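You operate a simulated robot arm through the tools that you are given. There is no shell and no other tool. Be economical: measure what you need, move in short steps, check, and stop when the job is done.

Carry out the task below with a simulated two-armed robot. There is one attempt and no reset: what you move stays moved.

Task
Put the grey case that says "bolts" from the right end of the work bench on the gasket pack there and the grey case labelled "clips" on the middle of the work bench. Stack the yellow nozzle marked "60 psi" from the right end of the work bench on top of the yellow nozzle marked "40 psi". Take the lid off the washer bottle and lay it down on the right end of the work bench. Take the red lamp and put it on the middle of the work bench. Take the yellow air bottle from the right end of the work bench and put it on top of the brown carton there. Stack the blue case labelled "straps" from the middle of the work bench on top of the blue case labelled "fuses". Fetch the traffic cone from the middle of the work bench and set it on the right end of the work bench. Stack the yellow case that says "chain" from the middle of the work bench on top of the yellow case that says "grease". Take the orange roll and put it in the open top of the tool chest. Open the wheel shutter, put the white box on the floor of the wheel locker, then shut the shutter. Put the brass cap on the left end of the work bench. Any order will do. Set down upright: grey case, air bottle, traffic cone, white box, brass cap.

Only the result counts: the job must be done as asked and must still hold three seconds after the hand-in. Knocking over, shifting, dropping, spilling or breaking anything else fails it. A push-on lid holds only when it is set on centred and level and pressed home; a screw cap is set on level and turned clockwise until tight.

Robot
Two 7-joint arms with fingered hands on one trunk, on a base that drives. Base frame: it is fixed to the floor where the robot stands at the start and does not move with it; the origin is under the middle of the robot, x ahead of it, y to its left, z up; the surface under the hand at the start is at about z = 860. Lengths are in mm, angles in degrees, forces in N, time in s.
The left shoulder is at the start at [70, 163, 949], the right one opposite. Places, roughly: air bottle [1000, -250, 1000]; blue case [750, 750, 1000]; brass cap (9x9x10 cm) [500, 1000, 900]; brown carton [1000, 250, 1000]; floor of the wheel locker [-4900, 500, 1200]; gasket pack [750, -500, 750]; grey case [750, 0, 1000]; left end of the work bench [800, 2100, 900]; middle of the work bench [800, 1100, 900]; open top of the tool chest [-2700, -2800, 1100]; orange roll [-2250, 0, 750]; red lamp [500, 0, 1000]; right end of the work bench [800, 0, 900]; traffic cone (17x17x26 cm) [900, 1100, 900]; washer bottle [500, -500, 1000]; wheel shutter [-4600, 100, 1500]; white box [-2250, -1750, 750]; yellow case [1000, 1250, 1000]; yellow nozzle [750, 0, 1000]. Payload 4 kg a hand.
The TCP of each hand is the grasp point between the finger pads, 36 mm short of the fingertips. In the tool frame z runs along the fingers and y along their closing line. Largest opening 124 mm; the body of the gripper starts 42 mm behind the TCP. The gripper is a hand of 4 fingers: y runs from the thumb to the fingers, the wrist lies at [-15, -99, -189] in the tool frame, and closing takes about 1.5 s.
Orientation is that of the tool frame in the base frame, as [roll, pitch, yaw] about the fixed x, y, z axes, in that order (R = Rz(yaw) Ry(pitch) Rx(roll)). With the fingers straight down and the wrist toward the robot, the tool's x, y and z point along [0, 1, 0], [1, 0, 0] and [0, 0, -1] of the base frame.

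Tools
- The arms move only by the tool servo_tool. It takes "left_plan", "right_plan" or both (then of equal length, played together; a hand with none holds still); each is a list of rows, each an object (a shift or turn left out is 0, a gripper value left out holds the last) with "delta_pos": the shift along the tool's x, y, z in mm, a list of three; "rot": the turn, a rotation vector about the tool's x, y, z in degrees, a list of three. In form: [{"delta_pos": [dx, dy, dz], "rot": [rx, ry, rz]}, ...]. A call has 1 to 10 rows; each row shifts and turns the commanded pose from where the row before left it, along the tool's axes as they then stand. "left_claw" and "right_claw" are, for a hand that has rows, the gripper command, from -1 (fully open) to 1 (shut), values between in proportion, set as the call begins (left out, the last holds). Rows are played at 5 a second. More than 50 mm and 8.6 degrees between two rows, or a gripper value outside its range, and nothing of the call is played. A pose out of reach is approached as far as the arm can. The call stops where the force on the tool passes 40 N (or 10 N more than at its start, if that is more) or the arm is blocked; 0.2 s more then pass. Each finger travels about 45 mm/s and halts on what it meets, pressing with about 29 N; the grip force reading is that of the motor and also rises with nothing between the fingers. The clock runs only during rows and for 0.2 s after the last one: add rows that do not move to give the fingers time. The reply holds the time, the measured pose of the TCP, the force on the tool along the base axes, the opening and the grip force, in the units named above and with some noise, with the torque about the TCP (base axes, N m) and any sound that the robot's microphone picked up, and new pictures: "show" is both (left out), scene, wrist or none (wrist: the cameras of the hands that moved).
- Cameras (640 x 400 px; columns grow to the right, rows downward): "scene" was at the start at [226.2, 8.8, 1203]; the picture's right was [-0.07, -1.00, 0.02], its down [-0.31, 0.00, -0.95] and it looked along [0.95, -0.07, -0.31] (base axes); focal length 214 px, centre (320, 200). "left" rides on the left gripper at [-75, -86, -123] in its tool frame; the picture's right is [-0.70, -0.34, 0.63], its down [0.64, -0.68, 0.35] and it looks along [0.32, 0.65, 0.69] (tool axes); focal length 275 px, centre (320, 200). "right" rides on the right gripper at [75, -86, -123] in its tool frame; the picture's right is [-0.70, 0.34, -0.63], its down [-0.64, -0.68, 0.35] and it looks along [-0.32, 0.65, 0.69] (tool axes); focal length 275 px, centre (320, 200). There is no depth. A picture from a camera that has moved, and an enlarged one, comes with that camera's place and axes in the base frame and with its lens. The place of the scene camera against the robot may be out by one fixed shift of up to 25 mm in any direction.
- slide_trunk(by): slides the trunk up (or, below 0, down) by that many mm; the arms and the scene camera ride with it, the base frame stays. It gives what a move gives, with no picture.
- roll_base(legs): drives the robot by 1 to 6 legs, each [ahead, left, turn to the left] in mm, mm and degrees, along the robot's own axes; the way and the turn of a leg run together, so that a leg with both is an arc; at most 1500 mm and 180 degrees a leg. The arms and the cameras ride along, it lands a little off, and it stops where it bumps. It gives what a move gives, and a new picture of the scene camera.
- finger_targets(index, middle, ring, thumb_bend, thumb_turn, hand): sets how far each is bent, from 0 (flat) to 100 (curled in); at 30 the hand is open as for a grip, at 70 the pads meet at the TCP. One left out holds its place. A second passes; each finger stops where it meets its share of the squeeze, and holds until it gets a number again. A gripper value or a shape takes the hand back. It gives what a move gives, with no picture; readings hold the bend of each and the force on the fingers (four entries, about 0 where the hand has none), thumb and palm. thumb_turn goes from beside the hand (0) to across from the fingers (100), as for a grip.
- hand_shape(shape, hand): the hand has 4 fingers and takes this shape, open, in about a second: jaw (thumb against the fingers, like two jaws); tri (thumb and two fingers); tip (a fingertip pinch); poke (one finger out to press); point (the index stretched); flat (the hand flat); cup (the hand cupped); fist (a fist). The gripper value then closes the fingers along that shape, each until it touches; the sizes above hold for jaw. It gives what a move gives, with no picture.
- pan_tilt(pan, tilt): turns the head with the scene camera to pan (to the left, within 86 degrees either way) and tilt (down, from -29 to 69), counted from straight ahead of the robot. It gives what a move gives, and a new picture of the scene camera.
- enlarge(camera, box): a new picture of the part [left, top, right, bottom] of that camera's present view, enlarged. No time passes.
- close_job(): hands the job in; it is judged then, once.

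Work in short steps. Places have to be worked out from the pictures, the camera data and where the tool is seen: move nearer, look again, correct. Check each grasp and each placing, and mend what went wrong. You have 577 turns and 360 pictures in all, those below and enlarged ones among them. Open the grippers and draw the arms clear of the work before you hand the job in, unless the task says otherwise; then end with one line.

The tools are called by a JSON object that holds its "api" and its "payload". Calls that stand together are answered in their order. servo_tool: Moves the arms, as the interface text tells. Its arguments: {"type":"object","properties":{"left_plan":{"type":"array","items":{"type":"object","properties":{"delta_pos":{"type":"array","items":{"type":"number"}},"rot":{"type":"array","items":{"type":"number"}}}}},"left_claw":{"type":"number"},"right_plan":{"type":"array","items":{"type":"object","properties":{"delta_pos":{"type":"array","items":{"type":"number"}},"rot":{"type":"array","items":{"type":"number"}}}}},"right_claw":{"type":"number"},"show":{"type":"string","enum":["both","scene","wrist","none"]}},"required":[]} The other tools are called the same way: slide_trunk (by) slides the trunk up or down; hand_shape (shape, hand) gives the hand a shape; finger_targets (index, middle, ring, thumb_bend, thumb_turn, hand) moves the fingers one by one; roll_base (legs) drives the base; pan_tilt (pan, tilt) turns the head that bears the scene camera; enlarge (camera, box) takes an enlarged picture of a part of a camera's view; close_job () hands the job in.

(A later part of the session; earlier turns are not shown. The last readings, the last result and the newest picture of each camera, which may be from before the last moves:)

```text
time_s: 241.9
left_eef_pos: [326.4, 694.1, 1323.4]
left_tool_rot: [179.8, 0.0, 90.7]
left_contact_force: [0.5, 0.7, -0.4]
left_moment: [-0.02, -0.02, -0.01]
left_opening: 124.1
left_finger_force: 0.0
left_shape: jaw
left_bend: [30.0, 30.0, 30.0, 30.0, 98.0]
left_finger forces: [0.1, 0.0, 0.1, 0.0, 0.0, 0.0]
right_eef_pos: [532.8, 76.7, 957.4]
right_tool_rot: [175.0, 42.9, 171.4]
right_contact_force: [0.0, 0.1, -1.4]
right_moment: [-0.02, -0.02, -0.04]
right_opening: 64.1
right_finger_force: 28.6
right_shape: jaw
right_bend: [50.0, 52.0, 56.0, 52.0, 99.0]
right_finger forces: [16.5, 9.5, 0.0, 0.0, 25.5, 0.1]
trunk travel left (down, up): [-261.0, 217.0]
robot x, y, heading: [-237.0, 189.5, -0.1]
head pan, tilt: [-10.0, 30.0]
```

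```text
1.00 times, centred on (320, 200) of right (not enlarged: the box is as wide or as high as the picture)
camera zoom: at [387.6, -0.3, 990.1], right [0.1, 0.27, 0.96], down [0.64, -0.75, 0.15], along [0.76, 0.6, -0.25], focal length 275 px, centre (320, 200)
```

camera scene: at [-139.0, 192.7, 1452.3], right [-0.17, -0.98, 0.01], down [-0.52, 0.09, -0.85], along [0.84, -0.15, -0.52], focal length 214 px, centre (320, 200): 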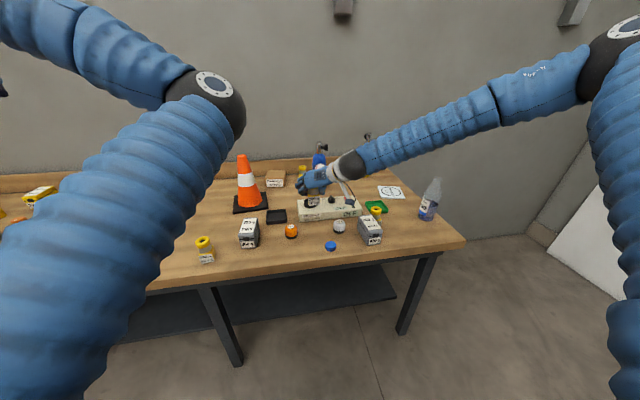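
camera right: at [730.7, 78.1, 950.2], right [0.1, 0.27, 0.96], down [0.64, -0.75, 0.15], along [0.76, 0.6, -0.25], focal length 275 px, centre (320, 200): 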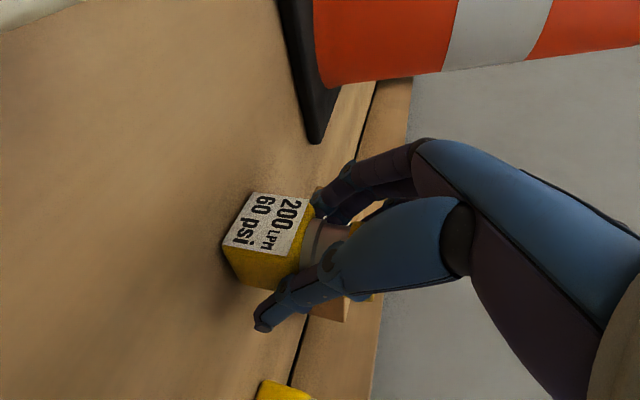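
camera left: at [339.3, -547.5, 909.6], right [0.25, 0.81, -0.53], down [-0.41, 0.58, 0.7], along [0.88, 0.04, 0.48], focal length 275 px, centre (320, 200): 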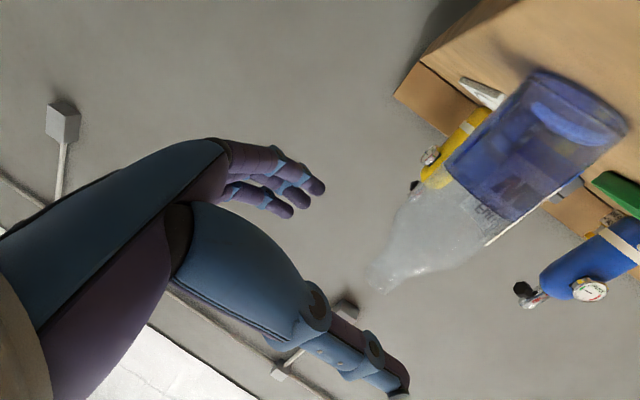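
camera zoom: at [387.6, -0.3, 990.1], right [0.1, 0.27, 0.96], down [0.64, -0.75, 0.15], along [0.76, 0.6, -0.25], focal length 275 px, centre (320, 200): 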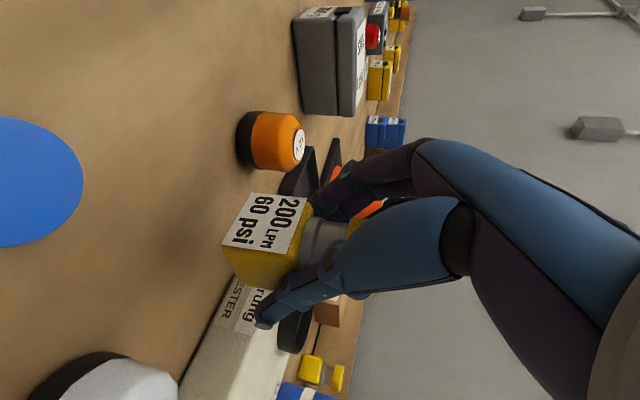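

Clear. Lower to the bench and release.

{"api": "slide_trunk", "payload": {"by": -38}}

{"api": "servo_tool", "payload": {"right_plan": [{"delta_pos": [1.4, 0, 1.5]}, {"delta_pos": [1.4, 0, 1.5]}], "show": "none"}}

```text
time_s: 242.7
left_eef_pos: [326.2, 694.7, 1284.9]
left_tool_rot: [179.8, 0.0, 90.8]
left_contact_force: [-1.1, 0.0, -0.2]
left_moment: [-0.02, -0.01, 0.01]
left_opening: 124.0
left_finger_force: 0.1
left_shape: jaw
left_bend: [30.0, 30.0, 30.0, 30.0, 98.0]
left_finger forces: [0.0, 0.1, 0.1, 0.1, 0.1, 0.0]
right_eef_pos: [533.8, 76.3, 916.4]
right_tool_rot: [175.2, 42.8, 171.7]
right_contact_force: [-0.2, -0.1, 0.4]
right_moment: [0.08, -0.03, -0.02]
right_opening: 64.4
right_finger_force: 29.3
right_shape: jaw
right_bend: [50.0, 52.0, 56.0, 52.0, 99.0]
right_finger forces: [16.8, 9.0, 0.1, 0.0, 25.9, 0.1]
trunk travel left (down, up): [-223.0, 255.0]
robot x, y, heading: [-236.6, 192.7, 0.3]
head pan, tilt: [-10.0, 30.0]
```

```text
time_s: 243.3
left_eef_pos: [326.5, 693.9, 1286.1]
left_tool_rot: [179.8, -0.1, 90.8]
left_contact_force: [-0.3, 0.5, -0.1]
left_moment: [-0.02, 0.01, -0.02]
left_opening: 123.8
left_finger_force: 0.1
left_shape: jaw
left_bend: [30.0, 30.0, 30.0, 30.0, 98.0]
left_finger forces: [0.1, 0.1, 0.0, 0.0, 0.1, 0.0]
right_eef_pos: [532.8, 76.3, 916.3]
right_tool_rot: [175.1, 43.1, 171.4]
right_contact_force: [0.8, -1.2, 12.4]
right_moment: [0.24, -0.24, -0.02]
right_opening: 65.0
right_finger_force: 29.1
right_shape: jaw
right_bend: [50.0, 52.0, 56.0, 52.0, 99.0]
right_finger forces: [17.4, 9.0, 0.0, 0.0, 27.5, 0.0]
trunk travel left (down, up): [-223.0, 255.0]
robot x, y, heading: [-236.7, 191.6, -0.0]
head pan, tilt: [-10.0, 30.0]
```

{"api": "servo_tool", "payload": {"right_plan": [{}, {}, {}, {}, {}, {"delta_pos": [0, 0, -30]}, {"delta_pos": [0, 0, -45]}, {"delta_pos": [0, 0, -45]}, {"delta_pos": [-30, 0, -33]}, {"delta_pos": [-30, 0, -33]}], "right_claw": -0.5, "show": "wrist"}}

```text
time_s: 245.5
left_eef_pos: [326.2, 694.5, 1284.6]
left_tool_rot: [179.8, -0.1, 90.7]
left_contact_force: [-0.1, -0.2, 0.8]
left_moment: [0.03, 0.01, 0.02]
left_opening: 124.0
left_finger_force: 0.0
left_shape: jaw
left_bend: [30.0, 30.0, 30.0, 30.0, 98.0]
left_finger forces: [0.0, 0.1, 0.0, 0.0, 0.0, 0.0]
right_eef_pos: [449.7, 71.9, 1089.5]
right_tool_rot: [174.7, 43.5, 171.0]
right_contact_force: [1.0, -0.1, -0.6]
right_moment: [0.03, -0.04, -0.01]
right_opening: 92.9
right_finger_force: 0.1
right_shape: jaw
right_bend: [33.0, 36.0, 35.0, 0.0, 99.0]
right_finger forces: [0.1, 0.1, 0.0, 0.0, 0.0, 0.0]
trunk travel left (down, up): [-223.0, 255.0]
robot x, y, heading: [-238.6, 189.6, -0.0]
head pan, tilt: [-10.0, 30.0]
camera right: at [302.3, -3.5, 1120.8], right [0.09, 0.27, 0.96], down [0.64, -0.76, 0.15], along [0.76, 0.6, -0.24], focal length 275 px, centre (320, 200)
```

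right: 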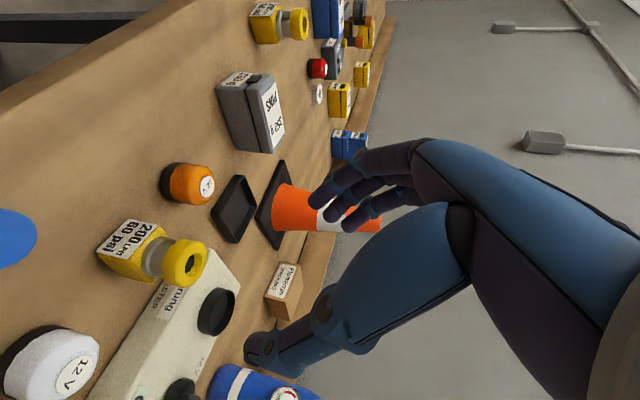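

60 psi parked. Drive right toward BOLTS for a view.

{"api": "roll_base", "payload": {"legs": [[-80, -225, 0]]}}

{"api": "enlarge", "payload": {"camera": "right", "box": [0, 0, 640, 400]}}

```text
time_s: 247.2
left_eef_pos: [246.1, 469.0, 1285.3]
left_tool_rot: [179.7, 0.0, 90.8]
left_contact_force: [0.0, 0.3, -0.5]
left_moment: [0.01, 0.0, 0.0]
left_opening: 123.9
left_finger_force: 0.0
left_shape: jaw
left_bend: [30.0, 30.0, 30.0, 30.0, 98.0]
left_finger forces: [0.1, 0.1, 0.0, 0.1, 0.1, 0.1]
right_eef_pos: [368.5, -151.0, 1088.1]
right_tool_rot: [174.6, 43.4, 171.0]
right_contact_force: [-0.1, 0.3, 0.7]
right_moment: [-0.03, -0.02, 0.03]
right_opening: 92.9
right_finger_force: 0.1
right_shape: jaw
right_bend: [33.0, 36.0, 35.0, 0.0, 99.0]
right_finger forces: [0.1, 0.0, 0.0, 0.0, 0.0, 0.0]
trunk travel left (down, up): [-223.0, 255.0]
robot x, y, heading: [-318.6, -28.6, -0.2]
head pan, tilt: [-10.0, 30.0]
camera scene: at [-165.0, -32.3, 1286.1], right [-0.17, -0.98, 0.03], down [-0.62, 0.09, -0.78], along [0.76, -0.15, -0.63], focal length 214 px, centre (320, 200)
```

scene: 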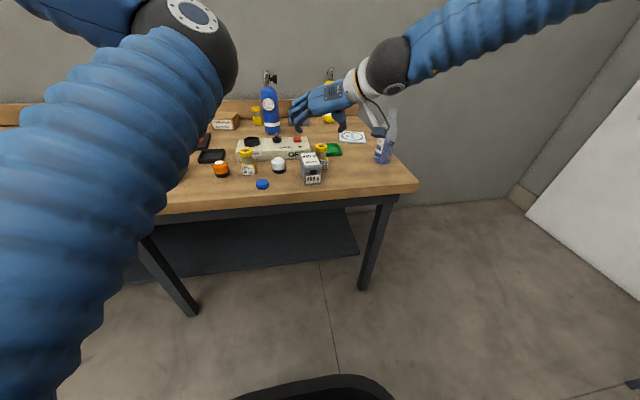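

```text
1.00 times, centred on (320, 200) of right (not enlarged: the box is as wide or as high as the picture)
camera zoom: at [222.2, -227.4, 1119.9], right [0.09, 0.26, 0.96], down [0.64, -0.76, 0.15], along [0.77, 0.6, -0.24], focal length 275 px, centre (320, 200)
```

zoom: 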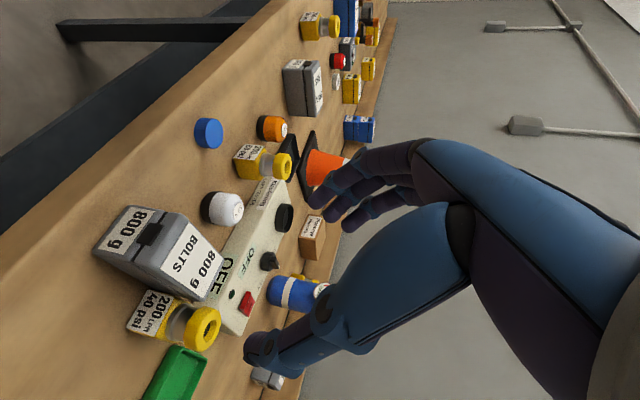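

BOLTS: centre ≈[482,-131], axis rotated ≈+6°, top 933; 40 psi just behind it. I turn the robot 11° left to align the grip and reposition.

{"api": "roll_base", "payload": {"legs": [[0, 0, 11], [-15, -125, 0]]}}

{"api": "servo_tool", "payload": {"right_plan": [{"delta_pos": [30, 0, 33]}, {"delta_pos": [30, 0, 33]}], "right_claw": -1, "show": "wrist"}}

```text
time_s: 249.2
left_eef_pos: [151.2, 442.5, 1286.7]
left_tool_rot: [179.9, -0.1, 101.6]
left_contact_force: [0.6, -0.5, 0.8]
left_moment: [0.01, 0.02, 0.0]
left_opening: 124.0
left_finger_force: 0.0
left_shape: jaw
left_bend: [30.0, 30.0, 30.0, 30.0, 98.0]
left_finger forces: [0.0, 0.0, 0.0, 0.1, 0.0, 0.0]
right_eef_pos: [389.1, -143.7, 1087.8]
right_tool_rot: [174.6, 43.4, -178.2]
right_contact_force: [-0.6, 0.3, -0.8]
right_moment: [0.03, 0.03, 0.02]
right_opening: 93.1
right_finger_force: 0.1
right_shape: jaw
right_bend: [33.0, 36.0, 35.0, 0.0, 99.0]
right_finger forces: [0.1, 0.1, 0.1, 0.0, 0.1, 0.0]
trunk travel left (down, up): [-223.0, 255.0]
robot x, y, heading: [-309.3, -151.8, 10.9]
head pan, tilt: [-10.0, 30.0]
camera scene: at [-155.4, -128.0, 1286.1], right [0.02, -1.0, 0.03], down [-0.63, -0.03, -0.78], along [0.78, 0.0, -0.63], focal length 214 px, centre (320, 200)
```

scene: 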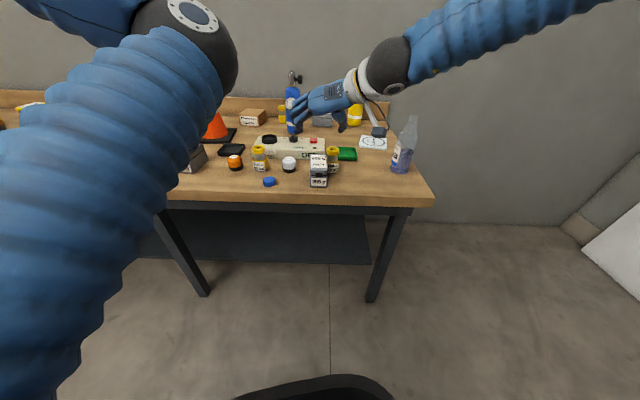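

```text
time_s: 249.8
left_eef_pos: [151.1, 443.2, 1283.9]
left_tool_rot: [179.9, 0.0, 101.6]
left_contact_force: [0.1, -0.6, 0.0]
left_moment: [0.02, -0.05, -0.02]
left_opening: 123.7
left_finger_force: 0.1
left_shape: jaw
left_bend: [30.0, 30.0, 30.0, 30.0, 98.0]
left_finger forces: [0.0, 0.1, 0.0, 0.0, 0.1, 0.0]
right_eef_pos: [390.4, -136.8, 999.3]
right_tool_rot: [174.8, 43.3, -178.2]
right_contact_force: [-1.2, -1.0, 0.8]
right_moment: [0.02, 0.0, -0.01]
right_opening: 123.6
right_finger_force: 0.1
right_shape: jaw
right_bend: [30.0, 30.0, 30.0, 30.0, 98.0]
right_finger forces: [0.0, 0.1, 0.1, 0.0, 0.0, 0.1]
trunk travel left (down, up): [-223.0, 255.0]
robot x, y, heading: [-311.3, -156.9, 11.0]
head pan, tilt: [-10.0, 30.0]
camera right: at [261.0, -238.8, 1030.4], right [0.04, 0.28, 0.96], down [0.77, -0.62, 0.15], along [0.64, 0.73, -0.24], focal length 275 px, centre (320, 200)
```

right: 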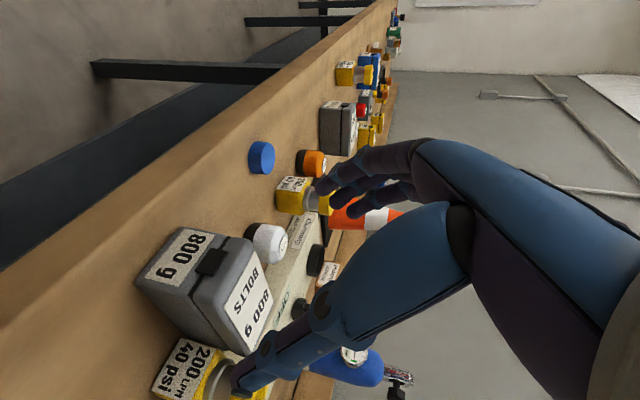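

{"api": "servo_tool", "payload": {"right_plan": [{"delta_pos": [0, -6, 40]}, {"delta_pos": [0, -6, 40]}, {"delta_pos": [1, 0, 29]}], "show": "wrist"}}

{"api": "servo_tool", "payload": {"right_plan": [{}, {}, {}, {}, {}, {}, {}, {}], "right_claw": 1, "show": "wrist"}}

```text
time_s: 250.6
left_eef_pos: [152.0, 443.6, 1283.3]
left_tool_rot: [179.9, 0.1, 101.6]
left_contact_force: [0.9, 0.1, -0.4]
left_moment: [0.04, 0.03, -0.01]
left_opening: 123.7
left_finger_force: 0.1
left_shape: jaw
left_bend: [30.0, 30.0, 30.0, 30.0, 98.0]
left_finger forces: [0.0, 0.1, 0.0, 0.0, 0.0, 0.0]
right_eef_pos: [464.5, -136.1, 919.3]
right_tool_rot: [174.7, 43.5, -178.1]
right_contact_force: [-0.5, 0.2, -0.2]
right_moment: [0.01, -0.01, -0.03]
right_opening: 123.7
right_finger_force: 0.1
right_shape: jaw
right_bend: [30.0, 30.0, 30.0, 30.0, 98.0]
right_finger forces: [0.1, 0.0, 0.1, 0.0, 0.0, 0.0]
trunk travel left (down, up): [-223.0, 255.0]
robot x, y, heading: [-309.9, -153.8, 10.9]
head pan, tilt: [-10.0, 30.0]
camera right: at [334.5, -237.5, 950.6], right [0.04, 0.28, 0.96], down [0.77, -0.62, 0.15], along [0.64, 0.73, -0.24], focal length 275 px, centre (320, 200)
```

right: 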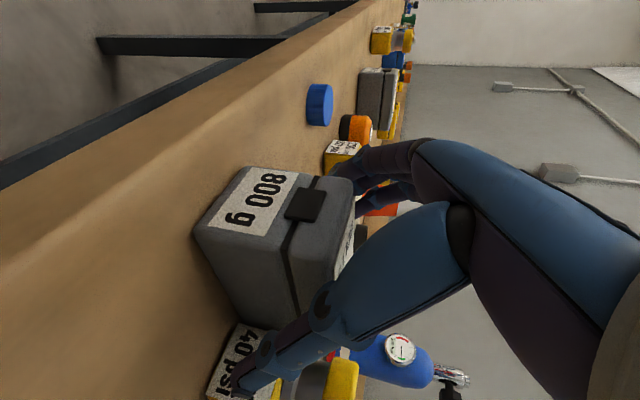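

```text
time_s: 252.4
left_eef_pos: [150.1, 445.2, 1286.0]
left_tool_rot: [179.9, 0.0, 101.6]
left_contact_force: [-0.2, 0.7, 0.1]
left_moment: [-0.01, 0.02, 0.0]
left_opening: 123.8
left_finger_force: 0.0
left_shape: jaw
left_bend: [30.0, 30.0, 30.0, 30.0, 98.0]
left_finger forces: [0.0, 0.1, 0.0, 0.0, 0.1, 0.1]
right_eef_pos: [462.6, -135.5, 919.8]
right_tool_rot: [174.6, 43.4, -178.2]
right_contact_force: [-0.9, -0.4, 0.9]
right_moment: [0.16, -0.08, 0.06]
right_opening: 73.9
right_finger_force: 29.3
right_shape: jaw
right_bend: [43.0, 47.0, 46.0, 49.0, 99.0]
right_finger forces: [16.6, 8.1, 3.9, 0.0, 29.9, 0.0]
trunk travel left (down, up): [-223.0, 255.0]
robot x, y, heading: [-312.1, -155.9, 10.9]
head pan, tilt: [-10.0, 30.0]
camera right: at [333.4, -237.5, 951.5], right [0.04, 0.28, 0.96], down [0.77, -0.62, 0.15], along [0.64, 0.73, -0.24], focal length 275 px, centre (320, 200)
```

right: 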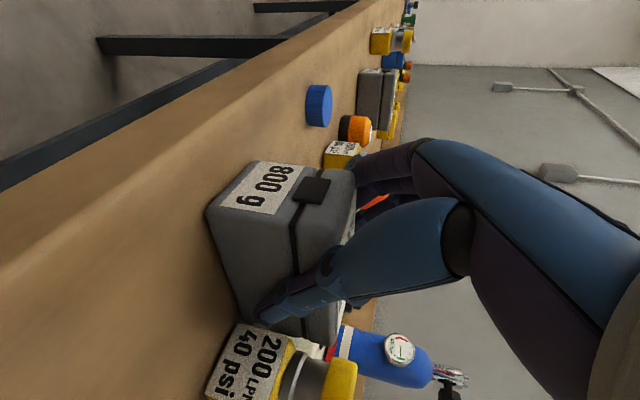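

BOLTS gripped. Lift by trunk, turn back to heading 0 and drive ahead toward the gasket pack.

{"api": "slide_trunk", "payload": {"by": 150}}

{"api": "roll_base", "payload": {"legs": [[0, 0, -11], [300, 0, 0]]}}

{"api": "enlarge", "payload": {"camera": "right", "box": [0, 0, 640, 400]}}

```text
time_s: 254.2
left_eef_pos: [151.4, 444.2, 1433.7]
left_tool_rot: [180.0, 0.0, 101.6]
left_contact_force: [0.4, -0.3, -0.9]
left_moment: [-0.03, 0.03, 0.03]
left_opening: 124.2
left_finger_force: 0.1
left_shape: jaw
left_bend: [30.0, 30.0, 30.0, 30.0, 98.0]
left_finger forces: [0.0, 0.1, 0.0, 0.0, 0.0, 0.0]
right_eef_pos: [465.3, -135.3, 1067.7]
right_tool_rot: [174.6, 43.3, -178.3]
right_contact_force: [-0.1, 0.0, -7.6]
right_moment: [-0.04, 0.09, 0.01]
right_opening: 73.5
right_finger_force: 28.6
right_shape: jaw
right_bend: [43.0, 47.0, 46.0, 49.0, 98.0]
right_finger forces: [16.1, 8.0, 4.0, 0.0, 27.6, 0.0]
trunk travel left (down, up): [-373.0, 105.0]
robot x, y, heading: [-311.5, -154.5, 11.0]
head pan, tilt: [-10.0, 30.0]
```

```text
time_s: 257.0
left_eef_pos: [564.5, 343.2, 1433.8]
left_tool_rot: [179.9, 0.1, 90.5]
left_contact_force: [0.1, -0.3, 0.0]
left_moment: [0.01, -0.01, 0.0]
left_opening: 123.8
left_finger_force: 0.1
left_shape: jaw
left_bend: [30.0, 30.0, 30.0, 30.0, 98.0]
left_finger forces: [0.0, 0.0, 0.0, 0.1, 0.1, 0.0]
right_eef_pos: [760.0, -287.0, 1067.9]
right_tool_rot: [174.6, 43.2, 170.6]
right_contact_force: [0.5, 0.0, -7.8]
right_moment: [-0.02, 0.14, 0.01]
right_opening: 73.4
right_finger_force: 29.2
right_shape: jaw
right_bend: [43.0, 47.0, 46.0, 49.0, 98.0]
right_finger forces: [16.0, 8.0, 4.2, 0.0, 27.8, 0.0]
trunk travel left (down, up): [-373.0, 105.0]
robot x, y, heading: [-2.9, -155.3, -0.0]
head pan, tilt: [-10.0, 30.0]
camera scene: at [95.6, -156.2, 1454.4], right [-0.18, -0.98, 0.0], down [-0.52, 0.09, -0.85], along [0.84, -0.15, -0.52], focal length 214 px, centre (320, 200)
```

scene: 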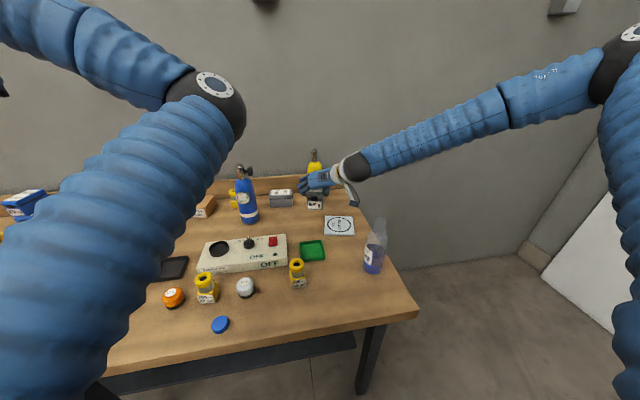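

```text
1.00 times, centred on (320, 200) of right (not enlarged: the box is as wide or as high as the picture)
camera zoom: at [612.7, -361.9, 1099.8], right [0.1, 0.26, 0.96], down [0.63, -0.76, 0.15], along [0.77, 0.59, -0.24], focal length 275 px, centre (320, 200)
```

zoom: 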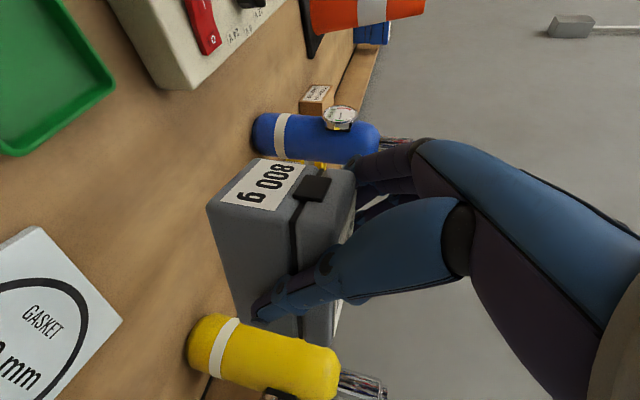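

Gasket pack: centre ≈[793,-389], turned −14° — matching BOLTS' heading. Move TCP to [772,-392] and lower.

{"api": "roll_base", "payload": {"legs": [[12, -105, 0]]}}

{"api": "slide_trunk", "payload": {"by": -110}}

{"api": "enlarge", "payload": {"camera": "right", "box": [0, 0, 640, 400]}}

```text
time_s: 258.2
left_eef_pos: [577.4, 232.5, 1434.8]
left_tool_rot: [179.9, -0.1, 90.2]
left_contact_force: [0.7, 0.4, -0.6]
left_moment: [0.03, 0.03, 0.03]
left_opening: 123.8
left_finger_force: 0.0
left_shape: jaw
left_bend: [30.0, 30.0, 30.0, 30.0, 98.0]
left_finger forces: [0.1, 0.1, 0.0, 0.0, 0.1, 0.1]
right_eef_pos: [770.9, -396.9, 1068.0]
right_tool_rot: [174.6, 43.4, 170.5]
right_contact_force: [0.3, -1.4, -7.9]
right_moment: [-0.02, 0.11, 0.03]
right_opening: 73.3
right_finger_force: 29.1
right_shape: jaw
right_bend: [43.0, 47.0, 46.0, 49.0, 98.0]
right_finger forces: [15.9, 8.0, 4.0, 0.1, 27.8, 0.0]
trunk travel left (down, up): [-373.0, 105.0]
robot x, y, heading: [7.3, -264.7, -0.5]
head pan, tilt: [-10.0, 30.0]
camera scene: at [106.8, -265.0, 1454.4], right [-0.18, -0.98, 0.0], down [-0.52, 0.09, -0.85], along [0.84, -0.16, -0.52], focal length 214 px, centre (320, 200)
```

scene: 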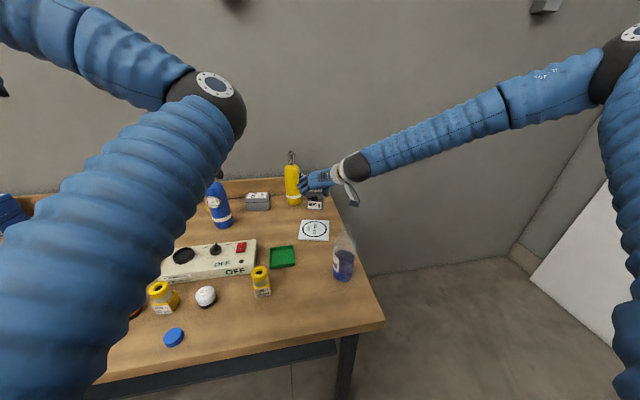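

```text
time_s: 259.6
left_eef_pos: [575.7, 234.3, 1325.1]
left_tool_rot: [179.7, -0.1, 90.4]
left_contact_force: [-0.6, -0.3, -0.7]
left_moment: [0.01, -0.01, -0.04]
left_opening: 124.0
left_finger_force: 0.1
left_shape: jaw
left_bend: [30.0, 30.0, 30.0, 30.0, 98.0]
left_finger forces: [0.0, 0.1, 0.1, 0.0, 0.1, 0.0]
right_eef_pos: [771.2, -395.8, 959.1]
right_tool_rot: [174.7, 43.3, 170.5]
right_contact_force: [0.0, 0.4, -7.7]
right_moment: [-0.04, 0.12, -0.03]
right_opening: 73.6
right_finger_force: 29.1
right_shape: jaw
right_bend: [43.0, 47.0, 46.0, 49.0, 98.0]
right_finger forces: [16.0, 7.9, 4.1, 0.0, 27.7, 0.1]
trunk travel left (down, up): [-263.0, 215.0]
robot x, y, heading: [7.8, -262.4, -0.3]
head pan, tilt: [-10.0, 30.0]
```

```text
1.00 times, centred on (320, 200) of right (not enlarged: the box is as wide or as high as the picture)
camera zoom: at [622.5, -470.6, 990.9], right [0.1, 0.26, 0.96], down [0.63, -0.76, 0.15], along [0.77, 0.59, -0.24], focal length 275 px, centre (320, 200)
```

zoom: 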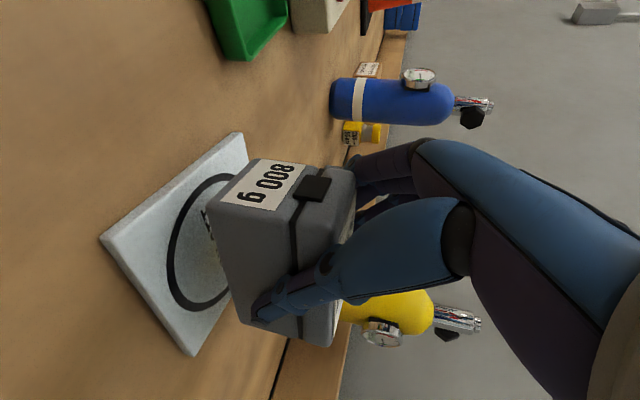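

On target (BOLTS centre ≈[791,-390] vs pack [790,-394]). Lower.

{"api": "slide_trunk", "payload": {"by": -20}}

{"api": "servo_tool", "payload": {"right_plan": [{"delta_pos": [1.4, 0, 1.5]}, {"delta_pos": [1.4, 0, 1.5]}, {"delta_pos": [1.4, 0, 1.5]}], "show": "none"}}

```text
time_s: 260.2
left_eef_pos: [575.2, 232.7, 1304.7]
left_tool_rot: [179.8, 0.0, 90.3]
left_contact_force: [0.0, 0.3, -0.4]
left_moment: [0.01, -0.02, 0.01]
left_opening: 124.1
left_finger_force: 0.0
left_shape: jaw
left_bend: [30.0, 30.0, 30.0, 30.0, 98.0]
left_finger forces: [0.0, 0.0, 0.0, 0.1, 0.1, 0.0]
right_eef_pos: [769.6, -395.3, 939.4]
right_tool_rot: [174.7, 43.3, 170.4]
right_contact_force: [-0.6, -0.8, -7.4]
right_moment: [-0.01, 0.13, 0.01]
right_opening: 73.2
right_finger_force: 29.3
right_shape: jaw
right_bend: [43.0, 47.0, 46.0, 49.0, 98.0]
right_finger forces: [16.0, 7.9, 4.0, 0.0, 27.7, 0.1]
trunk travel left (down, up): [-243.0, 235.0]
robot x, y, heading: [9.9, -261.6, -0.3]
head pan, tilt: [-10.0, 30.0]
```

```text
time_s: 261.1
left_eef_pos: [577.1, 234.8, 1303.7]
left_tool_rot: [179.9, 0.0, 90.4]
left_contact_force: [-0.8, -0.3, -0.1]
left_moment: [-0.02, -0.02, 0.0]
left_opening: 124.0
left_finger_force: 0.0
left_shape: jaw
left_bend: [30.0, 30.0, 30.0, 30.0, 98.0]
left_finger forces: [0.0, 0.1, 0.0, 0.0, 0.0, 0.1]
right_eef_pos: [769.8, -395.6, 932.0]
right_tool_rot: [174.7, 43.3, 170.5]
right_contact_force: [1.0, 0.7, -6.5]
right_moment: [0.02, 0.02, 0.02]
right_opening: 73.3
right_finger_force: 29.0
right_shape: jaw
right_bend: [43.0, 47.0, 46.0, 49.0, 98.0]
right_finger forces: [15.9, 7.9, 4.1, 0.0, 27.7, 0.0]
trunk travel left (down, up): [-243.0, 235.0]
robot x, y, heading: [3.7, -263.7, -0.6]
head pan, tilt: [-10.0, 30.0]
```

{"api": "servo_tool", "payload": {"right_plan": [{"delta_pos": [1.4, 0, 1.5]}, {"delta_pos": [1.4, 0, 1.5]}, {"delta_pos": [1.4, 0, 1.5]}], "show": "none"}}

```text
time_s: 261.9
left_eef_pos: [575.2, 233.3, 1306.1]
left_tool_rot: [179.8, 0.0, 90.3]
left_contact_force: [-0.3, 0.2, -0.1]
left_moment: [0.02, -0.02, -0.01]
left_opening: 123.9
left_finger_force: 0.1
left_shape: jaw
left_bend: [30.0, 30.0, 30.0, 30.0, 98.0]
left_finger forces: [0.0, 0.0, 0.1, 0.1, 0.0, 0.0]
right_eef_pos: [770.5, -395.0, 929.5]
right_tool_rot: [174.6, 43.6, 170.4]
right_contact_force: [-3.7, -1.9, 15.2]
right_moment: [0.22, -0.27, -0.09]
right_opening: 73.5
right_finger_force: 29.5
right_shape: jaw
right_bend: [43.0, 47.0, 46.0, 49.0, 98.0]
right_finger forces: [15.8, 8.2, 4.5, 0.0, 30.9, 0.1]
trunk travel left (down, up): [-243.0, 235.0]
robot x, y, heading: [4.8, -261.3, -0.6]
head pan, tilt: [-10.0, 30.0]
```

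Seated on the pack. Release and withdraw.

{"api": "servo_tool", "payload": {"right_plan": [{}, {}, {}, {}, {}, {}, {}, {"delta_pos": [0, 0, -40]}, {"delta_pos": [0, 0, -45]}, {"delta_pos": [-20, 0, -45]}], "right_claw": -1, "show": "wrist"}}

```text
time_s: 264.1
left_eef_pos: [572.3, 235.6, 1306.3]
left_tool_rot: [179.8, 0.0, 90.4]
left_contact_force: [-0.6, 1.0, -0.1]
left_moment: [-0.02, -0.04, 0.0]
left_opening: 124.2
left_finger_force: 0.1
left_shape: jaw
left_bend: [30.0, 30.0, 30.0, 30.0, 98.0]
left_finger forces: [0.0, 0.0, 0.1, 0.0, 0.0, 0.0]
right_eef_pos: [693.1, -391.4, 1036.6]
right_tool_rot: [174.8, 43.3, 170.6]
right_contact_force: [-0.3, -0.1, 0.1]
right_moment: [0.01, 0.01, 0.02]
right_opening: 123.7
right_finger_force: 0.2
right_shape: jaw
right_bend: [30.0, 30.0, 30.0, 30.0, 98.0]
right_finger forces: [0.1, 0.0, 0.0, 0.1, 0.0, 0.0]
trunk travel left (down, up): [-243.0, 235.0]
robot x, y, heading: [7.4, -260.4, -0.4]
head pan, tilt: [-10.0, 30.0]
camera right: at [546.1, -465.9, 1067.4], right [0.1, 0.27, 0.96], down [0.63, -0.76, 0.15], along [0.77, 0.59, -0.24], focal length 275 px, centre (320, 200)
```

right: 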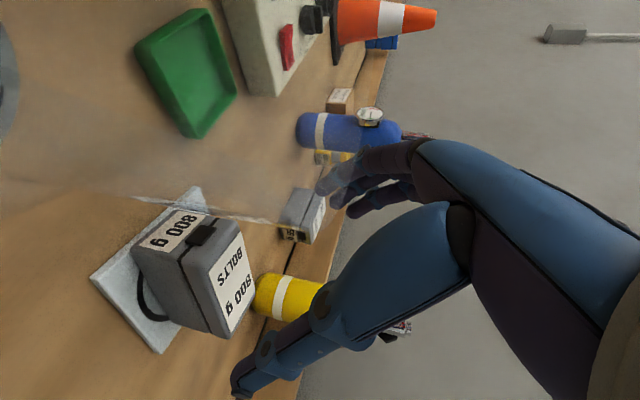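

BOLTS sits on the pack. The hand's camera is right above the open washer bottle now, so I raise the trunk straight up before moving away.

{"api": "slide_trunk", "payload": {"by": 120}}

{"api": "roll_base", "payload": {"legs": [[0, 250, 0]]}}

{"api": "pan_tilt", "payload": {"pan": -30, "tilt": 30}}

```text
time_s: 265.6
left_eef_pos: [577.0, 233.3, 1424.5]
left_tool_rot: [179.9, 0.0, 90.3]
left_contact_force: [-0.8, 0.2, -0.6]
left_moment: [0.0, -0.01, -0.01]
left_opening: 124.1
left_finger_force: 0.1
left_shape: jaw
left_bend: [30.0, 30.0, 30.0, 30.0, 98.0]
left_finger forces: [0.1, 0.0, 0.0, 0.0, 0.0, 0.0]
right_eef_pos: [694.2, -395.2, 1154.3]
right_tool_rot: [174.8, 43.3, 170.7]
right_contact_force: [-0.1, 0.5, 0.0]
right_moment: [0.01, 0.01, 0.0]
right_opening: 123.8
right_finger_force: 0.0
right_shape: jaw
right_bend: [30.0, 30.0, 30.0, 30.0, 98.0]
right_finger forces: [0.0, 0.1, 0.0, 0.1, 0.0, 0.0]
trunk travel left (down, up): [-363.0, 115.0]
robot x, y, heading: [5.5, -262.9, -0.6]
head pan, tilt: [-10.0, 30.0]
```

```text
time_s: 267.4
left_eef_pos: [577.2, 485.3, 1424.4]
left_tool_rot: [-180.0, 0.0, 90.4]
left_contact_force: [0.1, 0.1, -0.1]
left_moment: [0.02, 0.0, -0.02]
left_opening: 124.0
left_finger_force: 0.1
left_shape: jaw
left_bend: [30.0, 30.0, 30.0, 30.0, 98.0]
left_finger forces: [0.0, 0.0, 0.0, 0.0, 0.0, 0.0]
right_eef_pos: [696.6, -143.4, 1154.1]
right_tool_rot: [174.7, 43.2, 170.5]
right_contact_force: [0.4, -0.1, 0.0]
right_moment: [-0.03, -0.03, 0.0]
right_opening: 123.8
right_finger_force: 0.1
right_shape: jaw
right_bend: [30.0, 30.0, 30.0, 30.0, 98.0]
right_finger forces: [0.1, 0.0, 0.1, 0.1, 0.0, 0.0]
trunk travel left (down, up): [-363.0, 115.0]
robot x, y, heading: [7.3, -13.7, -0.2]
head pan, tilt: [-10.0, 30.0]
camera scene: at [109.6, -12.4, 1443.7], right [-0.18, -0.98, 0.01], down [-0.52, 0.09, -0.85], along [0.83, -0.16, -0.53], focal length 214 px, centre (320, 200)
```

scene: 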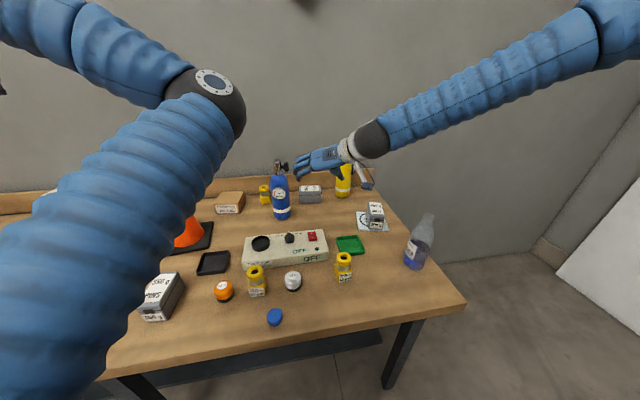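

```text
time_s: 268.2
left_eef_pos: [578.2, 484.9, 1425.0]
left_tool_rot: [180.0, -0.1, 90.3]
left_contact_force: [0.4, -0.1, 0.0]
left_moment: [0.02, 0.04, -0.03]
left_opening: 124.0
left_finger_force: 0.1
left_shape: jaw
left_bend: [30.0, 30.0, 30.0, 30.0, 98.0]
left_finger forces: [0.0, 0.0, 0.0, 0.1, 0.0, 0.0]
right_eef_pos: [696.4, -143.8, 1154.7]
right_tool_rot: [174.6, 43.2, 170.5]
right_contact_force: [-0.1, 1.1, 0.3]
right_moment: [0.03, 0.02, 0.0]
right_opening: 123.7
right_finger_force: 0.1
right_shape: jaw
right_bend: [30.0, 30.0, 30.0, 30.0, 98.0]
right_finger forces: [0.0, 0.0, 0.0, 0.1, 0.0, 0.0]
trunk travel left (down, up): [-363.0, 115.0]
robot x, y, heading: [10.3, -11.5, -0.5]
head pan, tilt: [-30.0, 30.0]
camera scene: at [98.8, -42.9, 1444.1], right [-0.5, -0.86, 0.02], down [-0.46, 0.25, -0.85], along [0.73, -0.44, -0.53], focal length 214 px, centre (320, 200)
```

scene: 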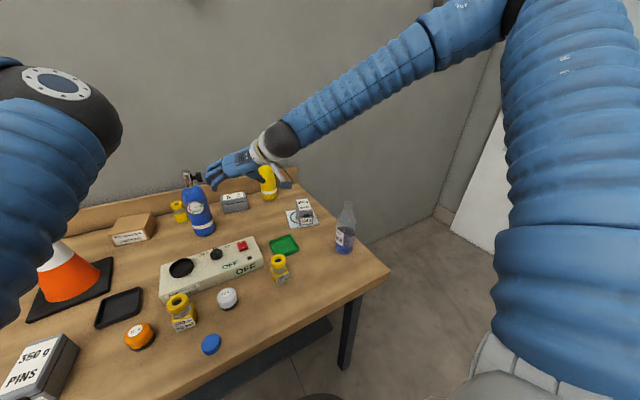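

Bottle is fine. Now the 40 psi nozzle: position the hand in front of it.

{"api": "roll_base", "payload": {"legs": [[-240, -50, 0.4]]}}

{"api": "slide_trunk", "payload": {"by": -130}}

{"api": "enlarge", "payload": {"camera": "right", "box": [0, 0, 640, 400]}}

```text
time_s: 270.0
left_eef_pos: [331.1, 437.9, 1425.7]
left_tool_rot: [179.9, 0.0, 90.6]
left_contact_force: [0.3, 0.0, -0.4]
left_moment: [0.0, 0.02, 0.01]
left_opening: 123.8
left_finger_force: 0.2
left_shape: jaw
left_bend: [30.0, 30.0, 30.0, 30.0, 98.0]
left_finger forces: [0.0, 0.0, 0.0, 0.0, 0.1, 0.0]
right_eef_pos: [452.6, -189.1, 1154.1]
right_tool_rot: [174.6, 43.4, 170.6]
right_contact_force: [-0.4, -0.5, -0.1]
right_moment: [0.02, -0.03, 0.01]
right_opening: 123.5
right_finger_force: 0.0
right_shape: jaw
right_bend: [30.0, 30.0, 30.0, 30.0, 98.0]
right_finger forces: [0.1, 0.0, 0.0, 0.0, 0.0, 0.0]
trunk travel left (down, up): [-363.0, 115.0]
robot x, y, heading: [-232.2, -59.4, -0.2]
head pan, tilt: [-30.0, 30.0]
camera scene: at [-145.5, -91.4, 1444.0], right [-0.5, -0.87, 0.02], down [-0.46, 0.25, -0.85], along [0.73, -0.43, -0.52], focal length 214 px, centre (320, 200)
```

scene: 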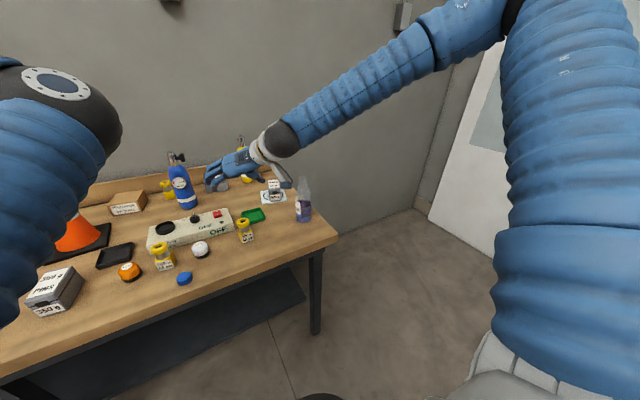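

```text
time_s: 271.6
left_eef_pos: [330.4, 438.4, 1295.6]
left_tool_rot: [179.8, 0.0, 90.6]
left_contact_force: [-0.7, 0.3, 0.6]
left_moment: [0.01, 0.02, 0.0]
left_opening: 123.9
left_finger_force: 0.1
left_shape: jaw
left_bend: [30.0, 30.0, 30.0, 30.0, 98.0]
left_finger forces: [0.0, 0.0, 0.0, 0.0, 0.0, 0.0]
right_eef_pos: [453.5, -190.3, 1026.3]
right_tool_rot: [174.7, 43.4, 170.7]
right_contact_force: [-0.3, -0.1, 0.6]
right_moment: [-0.01, 0.01, -0.01]
right_opening: 123.4
right_finger_force: 0.0
right_shape: jaw
right_bend: [30.0, 30.0, 30.0, 30.0, 98.0]
right_finger forces: [0.0, 0.2, 0.1, 0.0, 0.0, 0.1]
trunk travel left (down, up): [-233.0, 245.0]
robot x, y, heading: [-235.8, -64.8, -0.0]
head pan, tilt: [-30.0, 30.0]
```

```text
1.00 times, centred on (320, 200) of right (not enlarged: the box is as wide or as high as the picture)
camera zoom: at [305.8, -265.2, 1057.0], right [0.09, 0.27, 0.96], down [0.64, -0.76, 0.15], along [0.77, 0.6, -0.24], focal length 275 px, centre (320, 200)
```

zoom: 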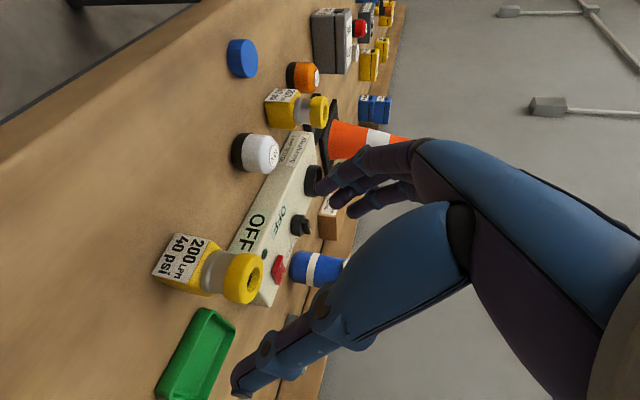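

40 psi: centre ≈[550,-184]. Approach and grip.

{"api": "servo_tool", "payload": {"right_plan": [{"delta_pos": [4, 2.5, 46.6]}, {"delta_pos": [4, 2.5, 46.6]}, {"delta_pos": [4, 2.5, 46.6]}], "show": "wrist"}}

{"api": "servo_tool", "payload": {"right_plan": [{}, {}, {}, {}, {}, {}, {}, {}], "right_claw": 1, "show": "wrist"}}

```text
time_s: 272.4
left_eef_pos: [334.2, 438.0, 1291.8]
left_tool_rot: [180.0, 0.1, 90.5]
left_contact_force: [1.0, -0.4, -0.6]
left_moment: [-0.02, 0.02, -0.06]
left_opening: 124.1
left_finger_force: 0.1
left_shape: jaw
left_bend: [30.0, 30.0, 30.0, 30.0, 98.0]
left_finger forces: [0.1, 0.0, 0.0, 0.0, 0.0, 0.0]
right_eef_pos: [543.0, -186.3, 909.4]
right_tool_rot: [174.7, 43.2, 170.7]
right_contact_force: [0.2, 0.3, 0.1]
right_moment: [-0.01, -0.04, 0.04]
right_opening: 123.7
right_finger_force: 0.1
right_shape: jaw
right_bend: [30.0, 30.0, 30.0, 30.0, 98.0]
right_finger forces: [0.0, 0.1, 0.0, 0.0, 0.0, 0.0]
trunk travel left (down, up): [-233.0, 245.0]
robot x, y, heading: [-235.1, -58.0, -0.1]
head pan, tilt: [-30.0, 30.0]
camera right: at [396.1, -261.7, 941.9], right [0.1, 0.26, 0.96], down [0.63, -0.76, 0.14], along [0.77, 0.59, -0.24], focal length 275 px, centre (320, 200)
```

right: 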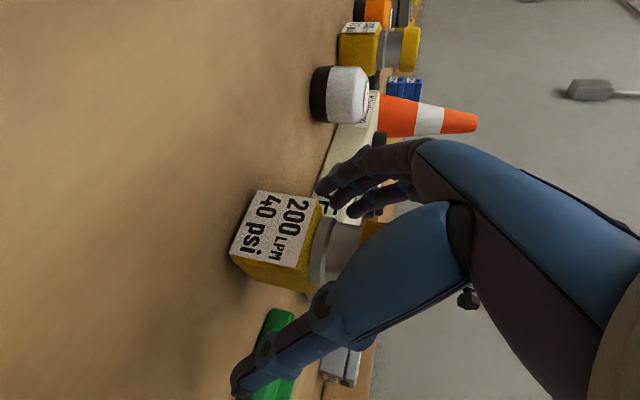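

```text
time_s: 274.2
left_eef_pos: [331.3, 437.9, 1295.3]
left_tool_rot: [179.9, 0.0, 90.6]
left_contact_force: [0.7, 0.0, -0.7]
left_moment: [0.02, 0.03, 0.01]
left_opening: 123.6
left_finger_force: 0.0
left_shape: jaw
left_bend: [30.0, 30.0, 30.0, 30.0, 98.0]
left_finger forces: [0.0, 0.1, 0.0, 0.1, 0.1, 0.1]
right_eef_pos: [541.3, -185.3, 912.4]
right_tool_rot: [174.7, 43.4, 170.6]
right_contact_force: [-0.4, -1.6, 3.7]
right_moment: [0.09, 0.0, 0.04]
right_opening: 64.8
right_finger_force: 29.0
right_shape: jaw
right_bend: [46.0, 56.0, 56.0, 53.0, 99.0]
right_finger forces: [16.3, 9.8, 0.0, 0.0, 27.0, 0.0]
trunk travel left (down, up): [-233.0, 245.0]
robot x, y, heading: [-235.3, -60.1, -0.1]
head pan, tilt: [-30.0, 30.0]
camera right: at [394.1, -261.1, 944.3], right [0.1, 0.26, 0.96], down [0.64, -0.76, 0.15], along [0.77, 0.6, -0.24], focal length 275 px, centre (320, 200)
```

right: 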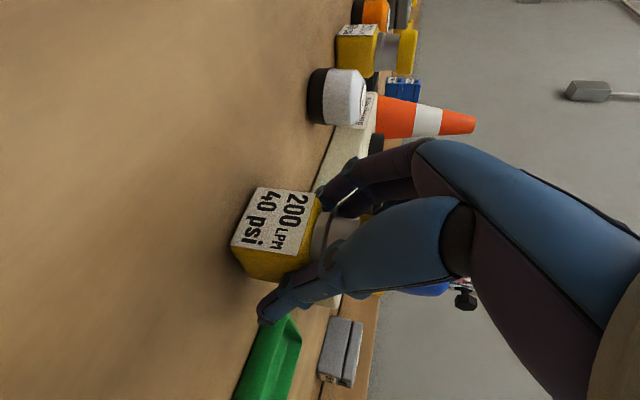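

Gripped. Lift 50, carry to its original spot ([503,-318]), and set down.

{"api": "slide_trunk", "payload": {"by": 50}}

{"api": "roll_base", "payload": {"legs": [[-46, -136, 0]]}}

{"api": "slide_trunk", "payload": {"by": -48}}

```text
time_s: 275.1
left_eef_pos: [332.2, 435.7, 1343.6]
left_tool_rot: [-179.9, 0.0, 90.5]
left_contact_force: [0.6, 0.0, 0.6]
left_moment: [-0.01, 0.0, 0.0]
left_opening: 123.9
left_finger_force: 0.1
left_shape: jaw
left_bend: [30.0, 30.0, 30.0, 30.0, 98.0]
left_finger forces: [0.1, 0.0, 0.1, 0.0, 0.0, 0.0]
right_eef_pos: [542.0, -184.5, 964.0]
right_tool_rot: [174.7, 43.2, 170.9]
right_contact_force: [0.6, -0.5, -3.1]
right_moment: [-0.02, 0.03, -0.02]
right_opening: 64.8
right_finger_force: 29.0
right_shape: jaw
right_bend: [46.0, 56.0, 56.0, 53.0, 99.0]
right_finger forces: [16.7, 7.9, 0.0, 0.0, 23.1, 0.1]
trunk travel left (down, up): [-283.0, 195.0]
robot x, y, heading: [-235.4, -61.6, 0.0]
head pan, tilt: [-30.0, 30.0]
```

```text
time_s: 276.4
left_eef_pos: [283.5, 302.7, 1345.8]
left_tool_rot: [179.8, -0.1, 90.6]
left_contact_force: [0.3, -0.5, -0.2]
left_moment: [0.03, 0.02, 0.01]
left_opening: 124.0
left_finger_force: 0.1
left_shape: jaw
left_bend: [30.0, 30.0, 30.0, 30.0, 98.0]
left_finger forces: [0.0, 0.0, 0.0, 0.0, 0.0, 0.0]
right_eef_pos: [495.9, -317.4, 964.7]
right_tool_rot: [174.6, 43.2, 170.9]
right_contact_force: [0.6, -1.1, -1.9]
right_moment: [-0.02, -0.02, 0.0]
right_opening: 64.9
right_finger_force: 28.9
right_shape: jaw
right_bend: [46.0, 56.0, 56.0, 53.0, 99.0]
right_finger forces: [16.7, 7.9, 0.0, 0.0, 23.2, 0.0]
trunk travel left (down, up): [-283.0, 195.0]
robot x, y, heading: [-283.2, -192.2, 0.1]
head pan, tilt: [-30.0, 30.0]
camera scene: at [-166.0, -226.6, 1356.8], right [-0.5, -0.87, 0.04], down [-0.51, 0.25, -0.82], along [0.7, -0.43, -0.57], focal length 214 px, centre (320, 200)
```

scene: 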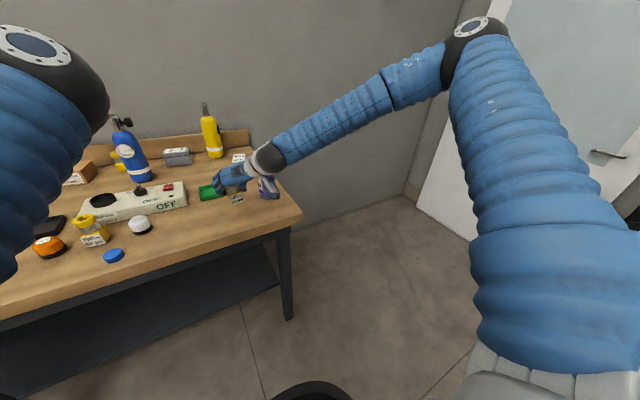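

```text
time_s: 277.4
left_eef_pos: [283.2, 304.9, 1297.5]
left_tool_rot: [179.9, 0.0, 90.7]
left_contact_force: [-0.7, -0.3, 0.6]
left_moment: [0.01, -0.03, 0.01]
left_opening: 123.9
left_finger_force: 0.2
left_shape: jaw
left_bend: [30.0, 30.0, 30.0, 30.0, 98.0]
left_finger forces: [0.0, 0.1, 0.0, 0.0, 0.1, 0.1]
right_eef_pos: [494.4, -316.5, 917.8]
right_tool_rot: [174.7, 43.4, 170.8]
right_contact_force: [-0.9, -0.1, -2.8]
right_moment: [-0.01, 0.02, 0.01]
right_opening: 64.8
right_finger_force: 28.9
right_shape: jaw
right_bend: [46.0, 56.0, 56.0, 53.0, 99.0]
right_finger forces: [16.1, 7.8, 0.0, 0.0, 22.5, 0.1]
trunk travel left (down, up): [-235.0, 243.0]
robot x, y, heading: [-281.3, -199.1, -0.2]
head pan, tilt: [-30.0, 30.0]
```

{"api": "servo_tool", "payload": {"right_plan": [{"delta_pos": [1.4, 0, 1.5]}, {"delta_pos": [1.4, 0, 1.5]}, {"delta_pos": [1.4, 0, 1.5]}], "show": "none"}}

{"api": "servo_tool", "payload": {"right_plan": [{}, {}, {}, {}, {}, {"delta_pos": [0, 0, -30]}, {"delta_pos": [0, 0, -45]}, {"delta_pos": [0, 0, -45]}, {"delta_pos": [-20, 0, -23]}], "right_claw": -0.5, "show": "wrist"}}

```text
time_s: 278.1
left_eef_pos: [283.5, 303.7, 1297.6]
left_tool_rot: [179.9, 0.0, 90.6]
left_contact_force: [0.6, -0.2, -0.3]
left_moment: [-0.01, 0.03, 0.0]
left_opening: 124.0
left_finger_force: 0.0
left_shape: jaw
left_bend: [30.0, 30.0, 30.0, 30.0, 98.0]
left_finger forces: [0.1, 0.1, 0.1, 0.0, 0.0, 0.0]
right_eef_pos: [494.2, -316.2, 912.3]
right_tool_rot: [174.7, 43.4, 170.8]
right_contact_force: [2.7, -1.5, 10.2]
right_moment: [0.28, -0.01, -0.02]
right_opening: 65.3
right_finger_force: 28.8
right_shape: jaw
right_bend: [46.0, 56.0, 56.0, 53.0, 100.0]
right_finger forces: [17.3, 13.1, 0.0, 0.0, 24.9, 0.1]
trunk travel left (down, up): [-235.0, 243.0]
robot x, y, heading: [-280.7, -197.3, -0.2]
head pan, tilt: [-30.0, 30.0]
```

```text
time_s: 280.1
left_eef_pos: [284.3, 305.2, 1296.7]
left_tool_rot: [179.7, 0.0, 90.8]
left_contact_force: [-0.2, -0.2, 0.2]
left_moment: [-0.03, -0.03, -0.03]
left_opening: 123.8
left_finger_force: 0.1
left_shape: jaw
left_bend: [30.0, 30.0, 30.0, 30.0, 98.0]
left_finger forces: [0.0, 0.1, 0.0, 0.0, 0.1, 0.0]
right_eef_pos: [410.2, -315.7, 1028.1]
right_tool_rot: [174.9, 43.3, 171.0]
right_contact_force: [-0.8, -0.1, -0.8]
right_moment: [0.0, -0.02, -0.01]
right_opening: 93.0
right_finger_force: 0.1
right_shape: jaw
right_bend: [33.0, 36.0, 35.0, 0.0, 99.0]
right_finger forces: [0.1, 0.1, 0.1, 0.0, 0.0, 0.0]
trunk travel left (down, up): [-235.0, 243.0]
robot x, y, heading: [-279.5, -192.2, 0.1]
head pan, tilt: [-30.0, 30.0]
camera right: at [263.9, -391.8, 1060.2], right [0.1, 0.27, 0.96], down [0.64, -0.76, 0.15], along [0.77, 0.6, -0.24], focal length 275 px, centre (320, 200)
```

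right: 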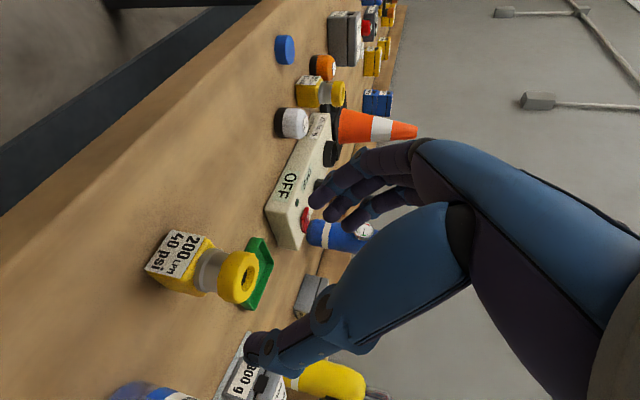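

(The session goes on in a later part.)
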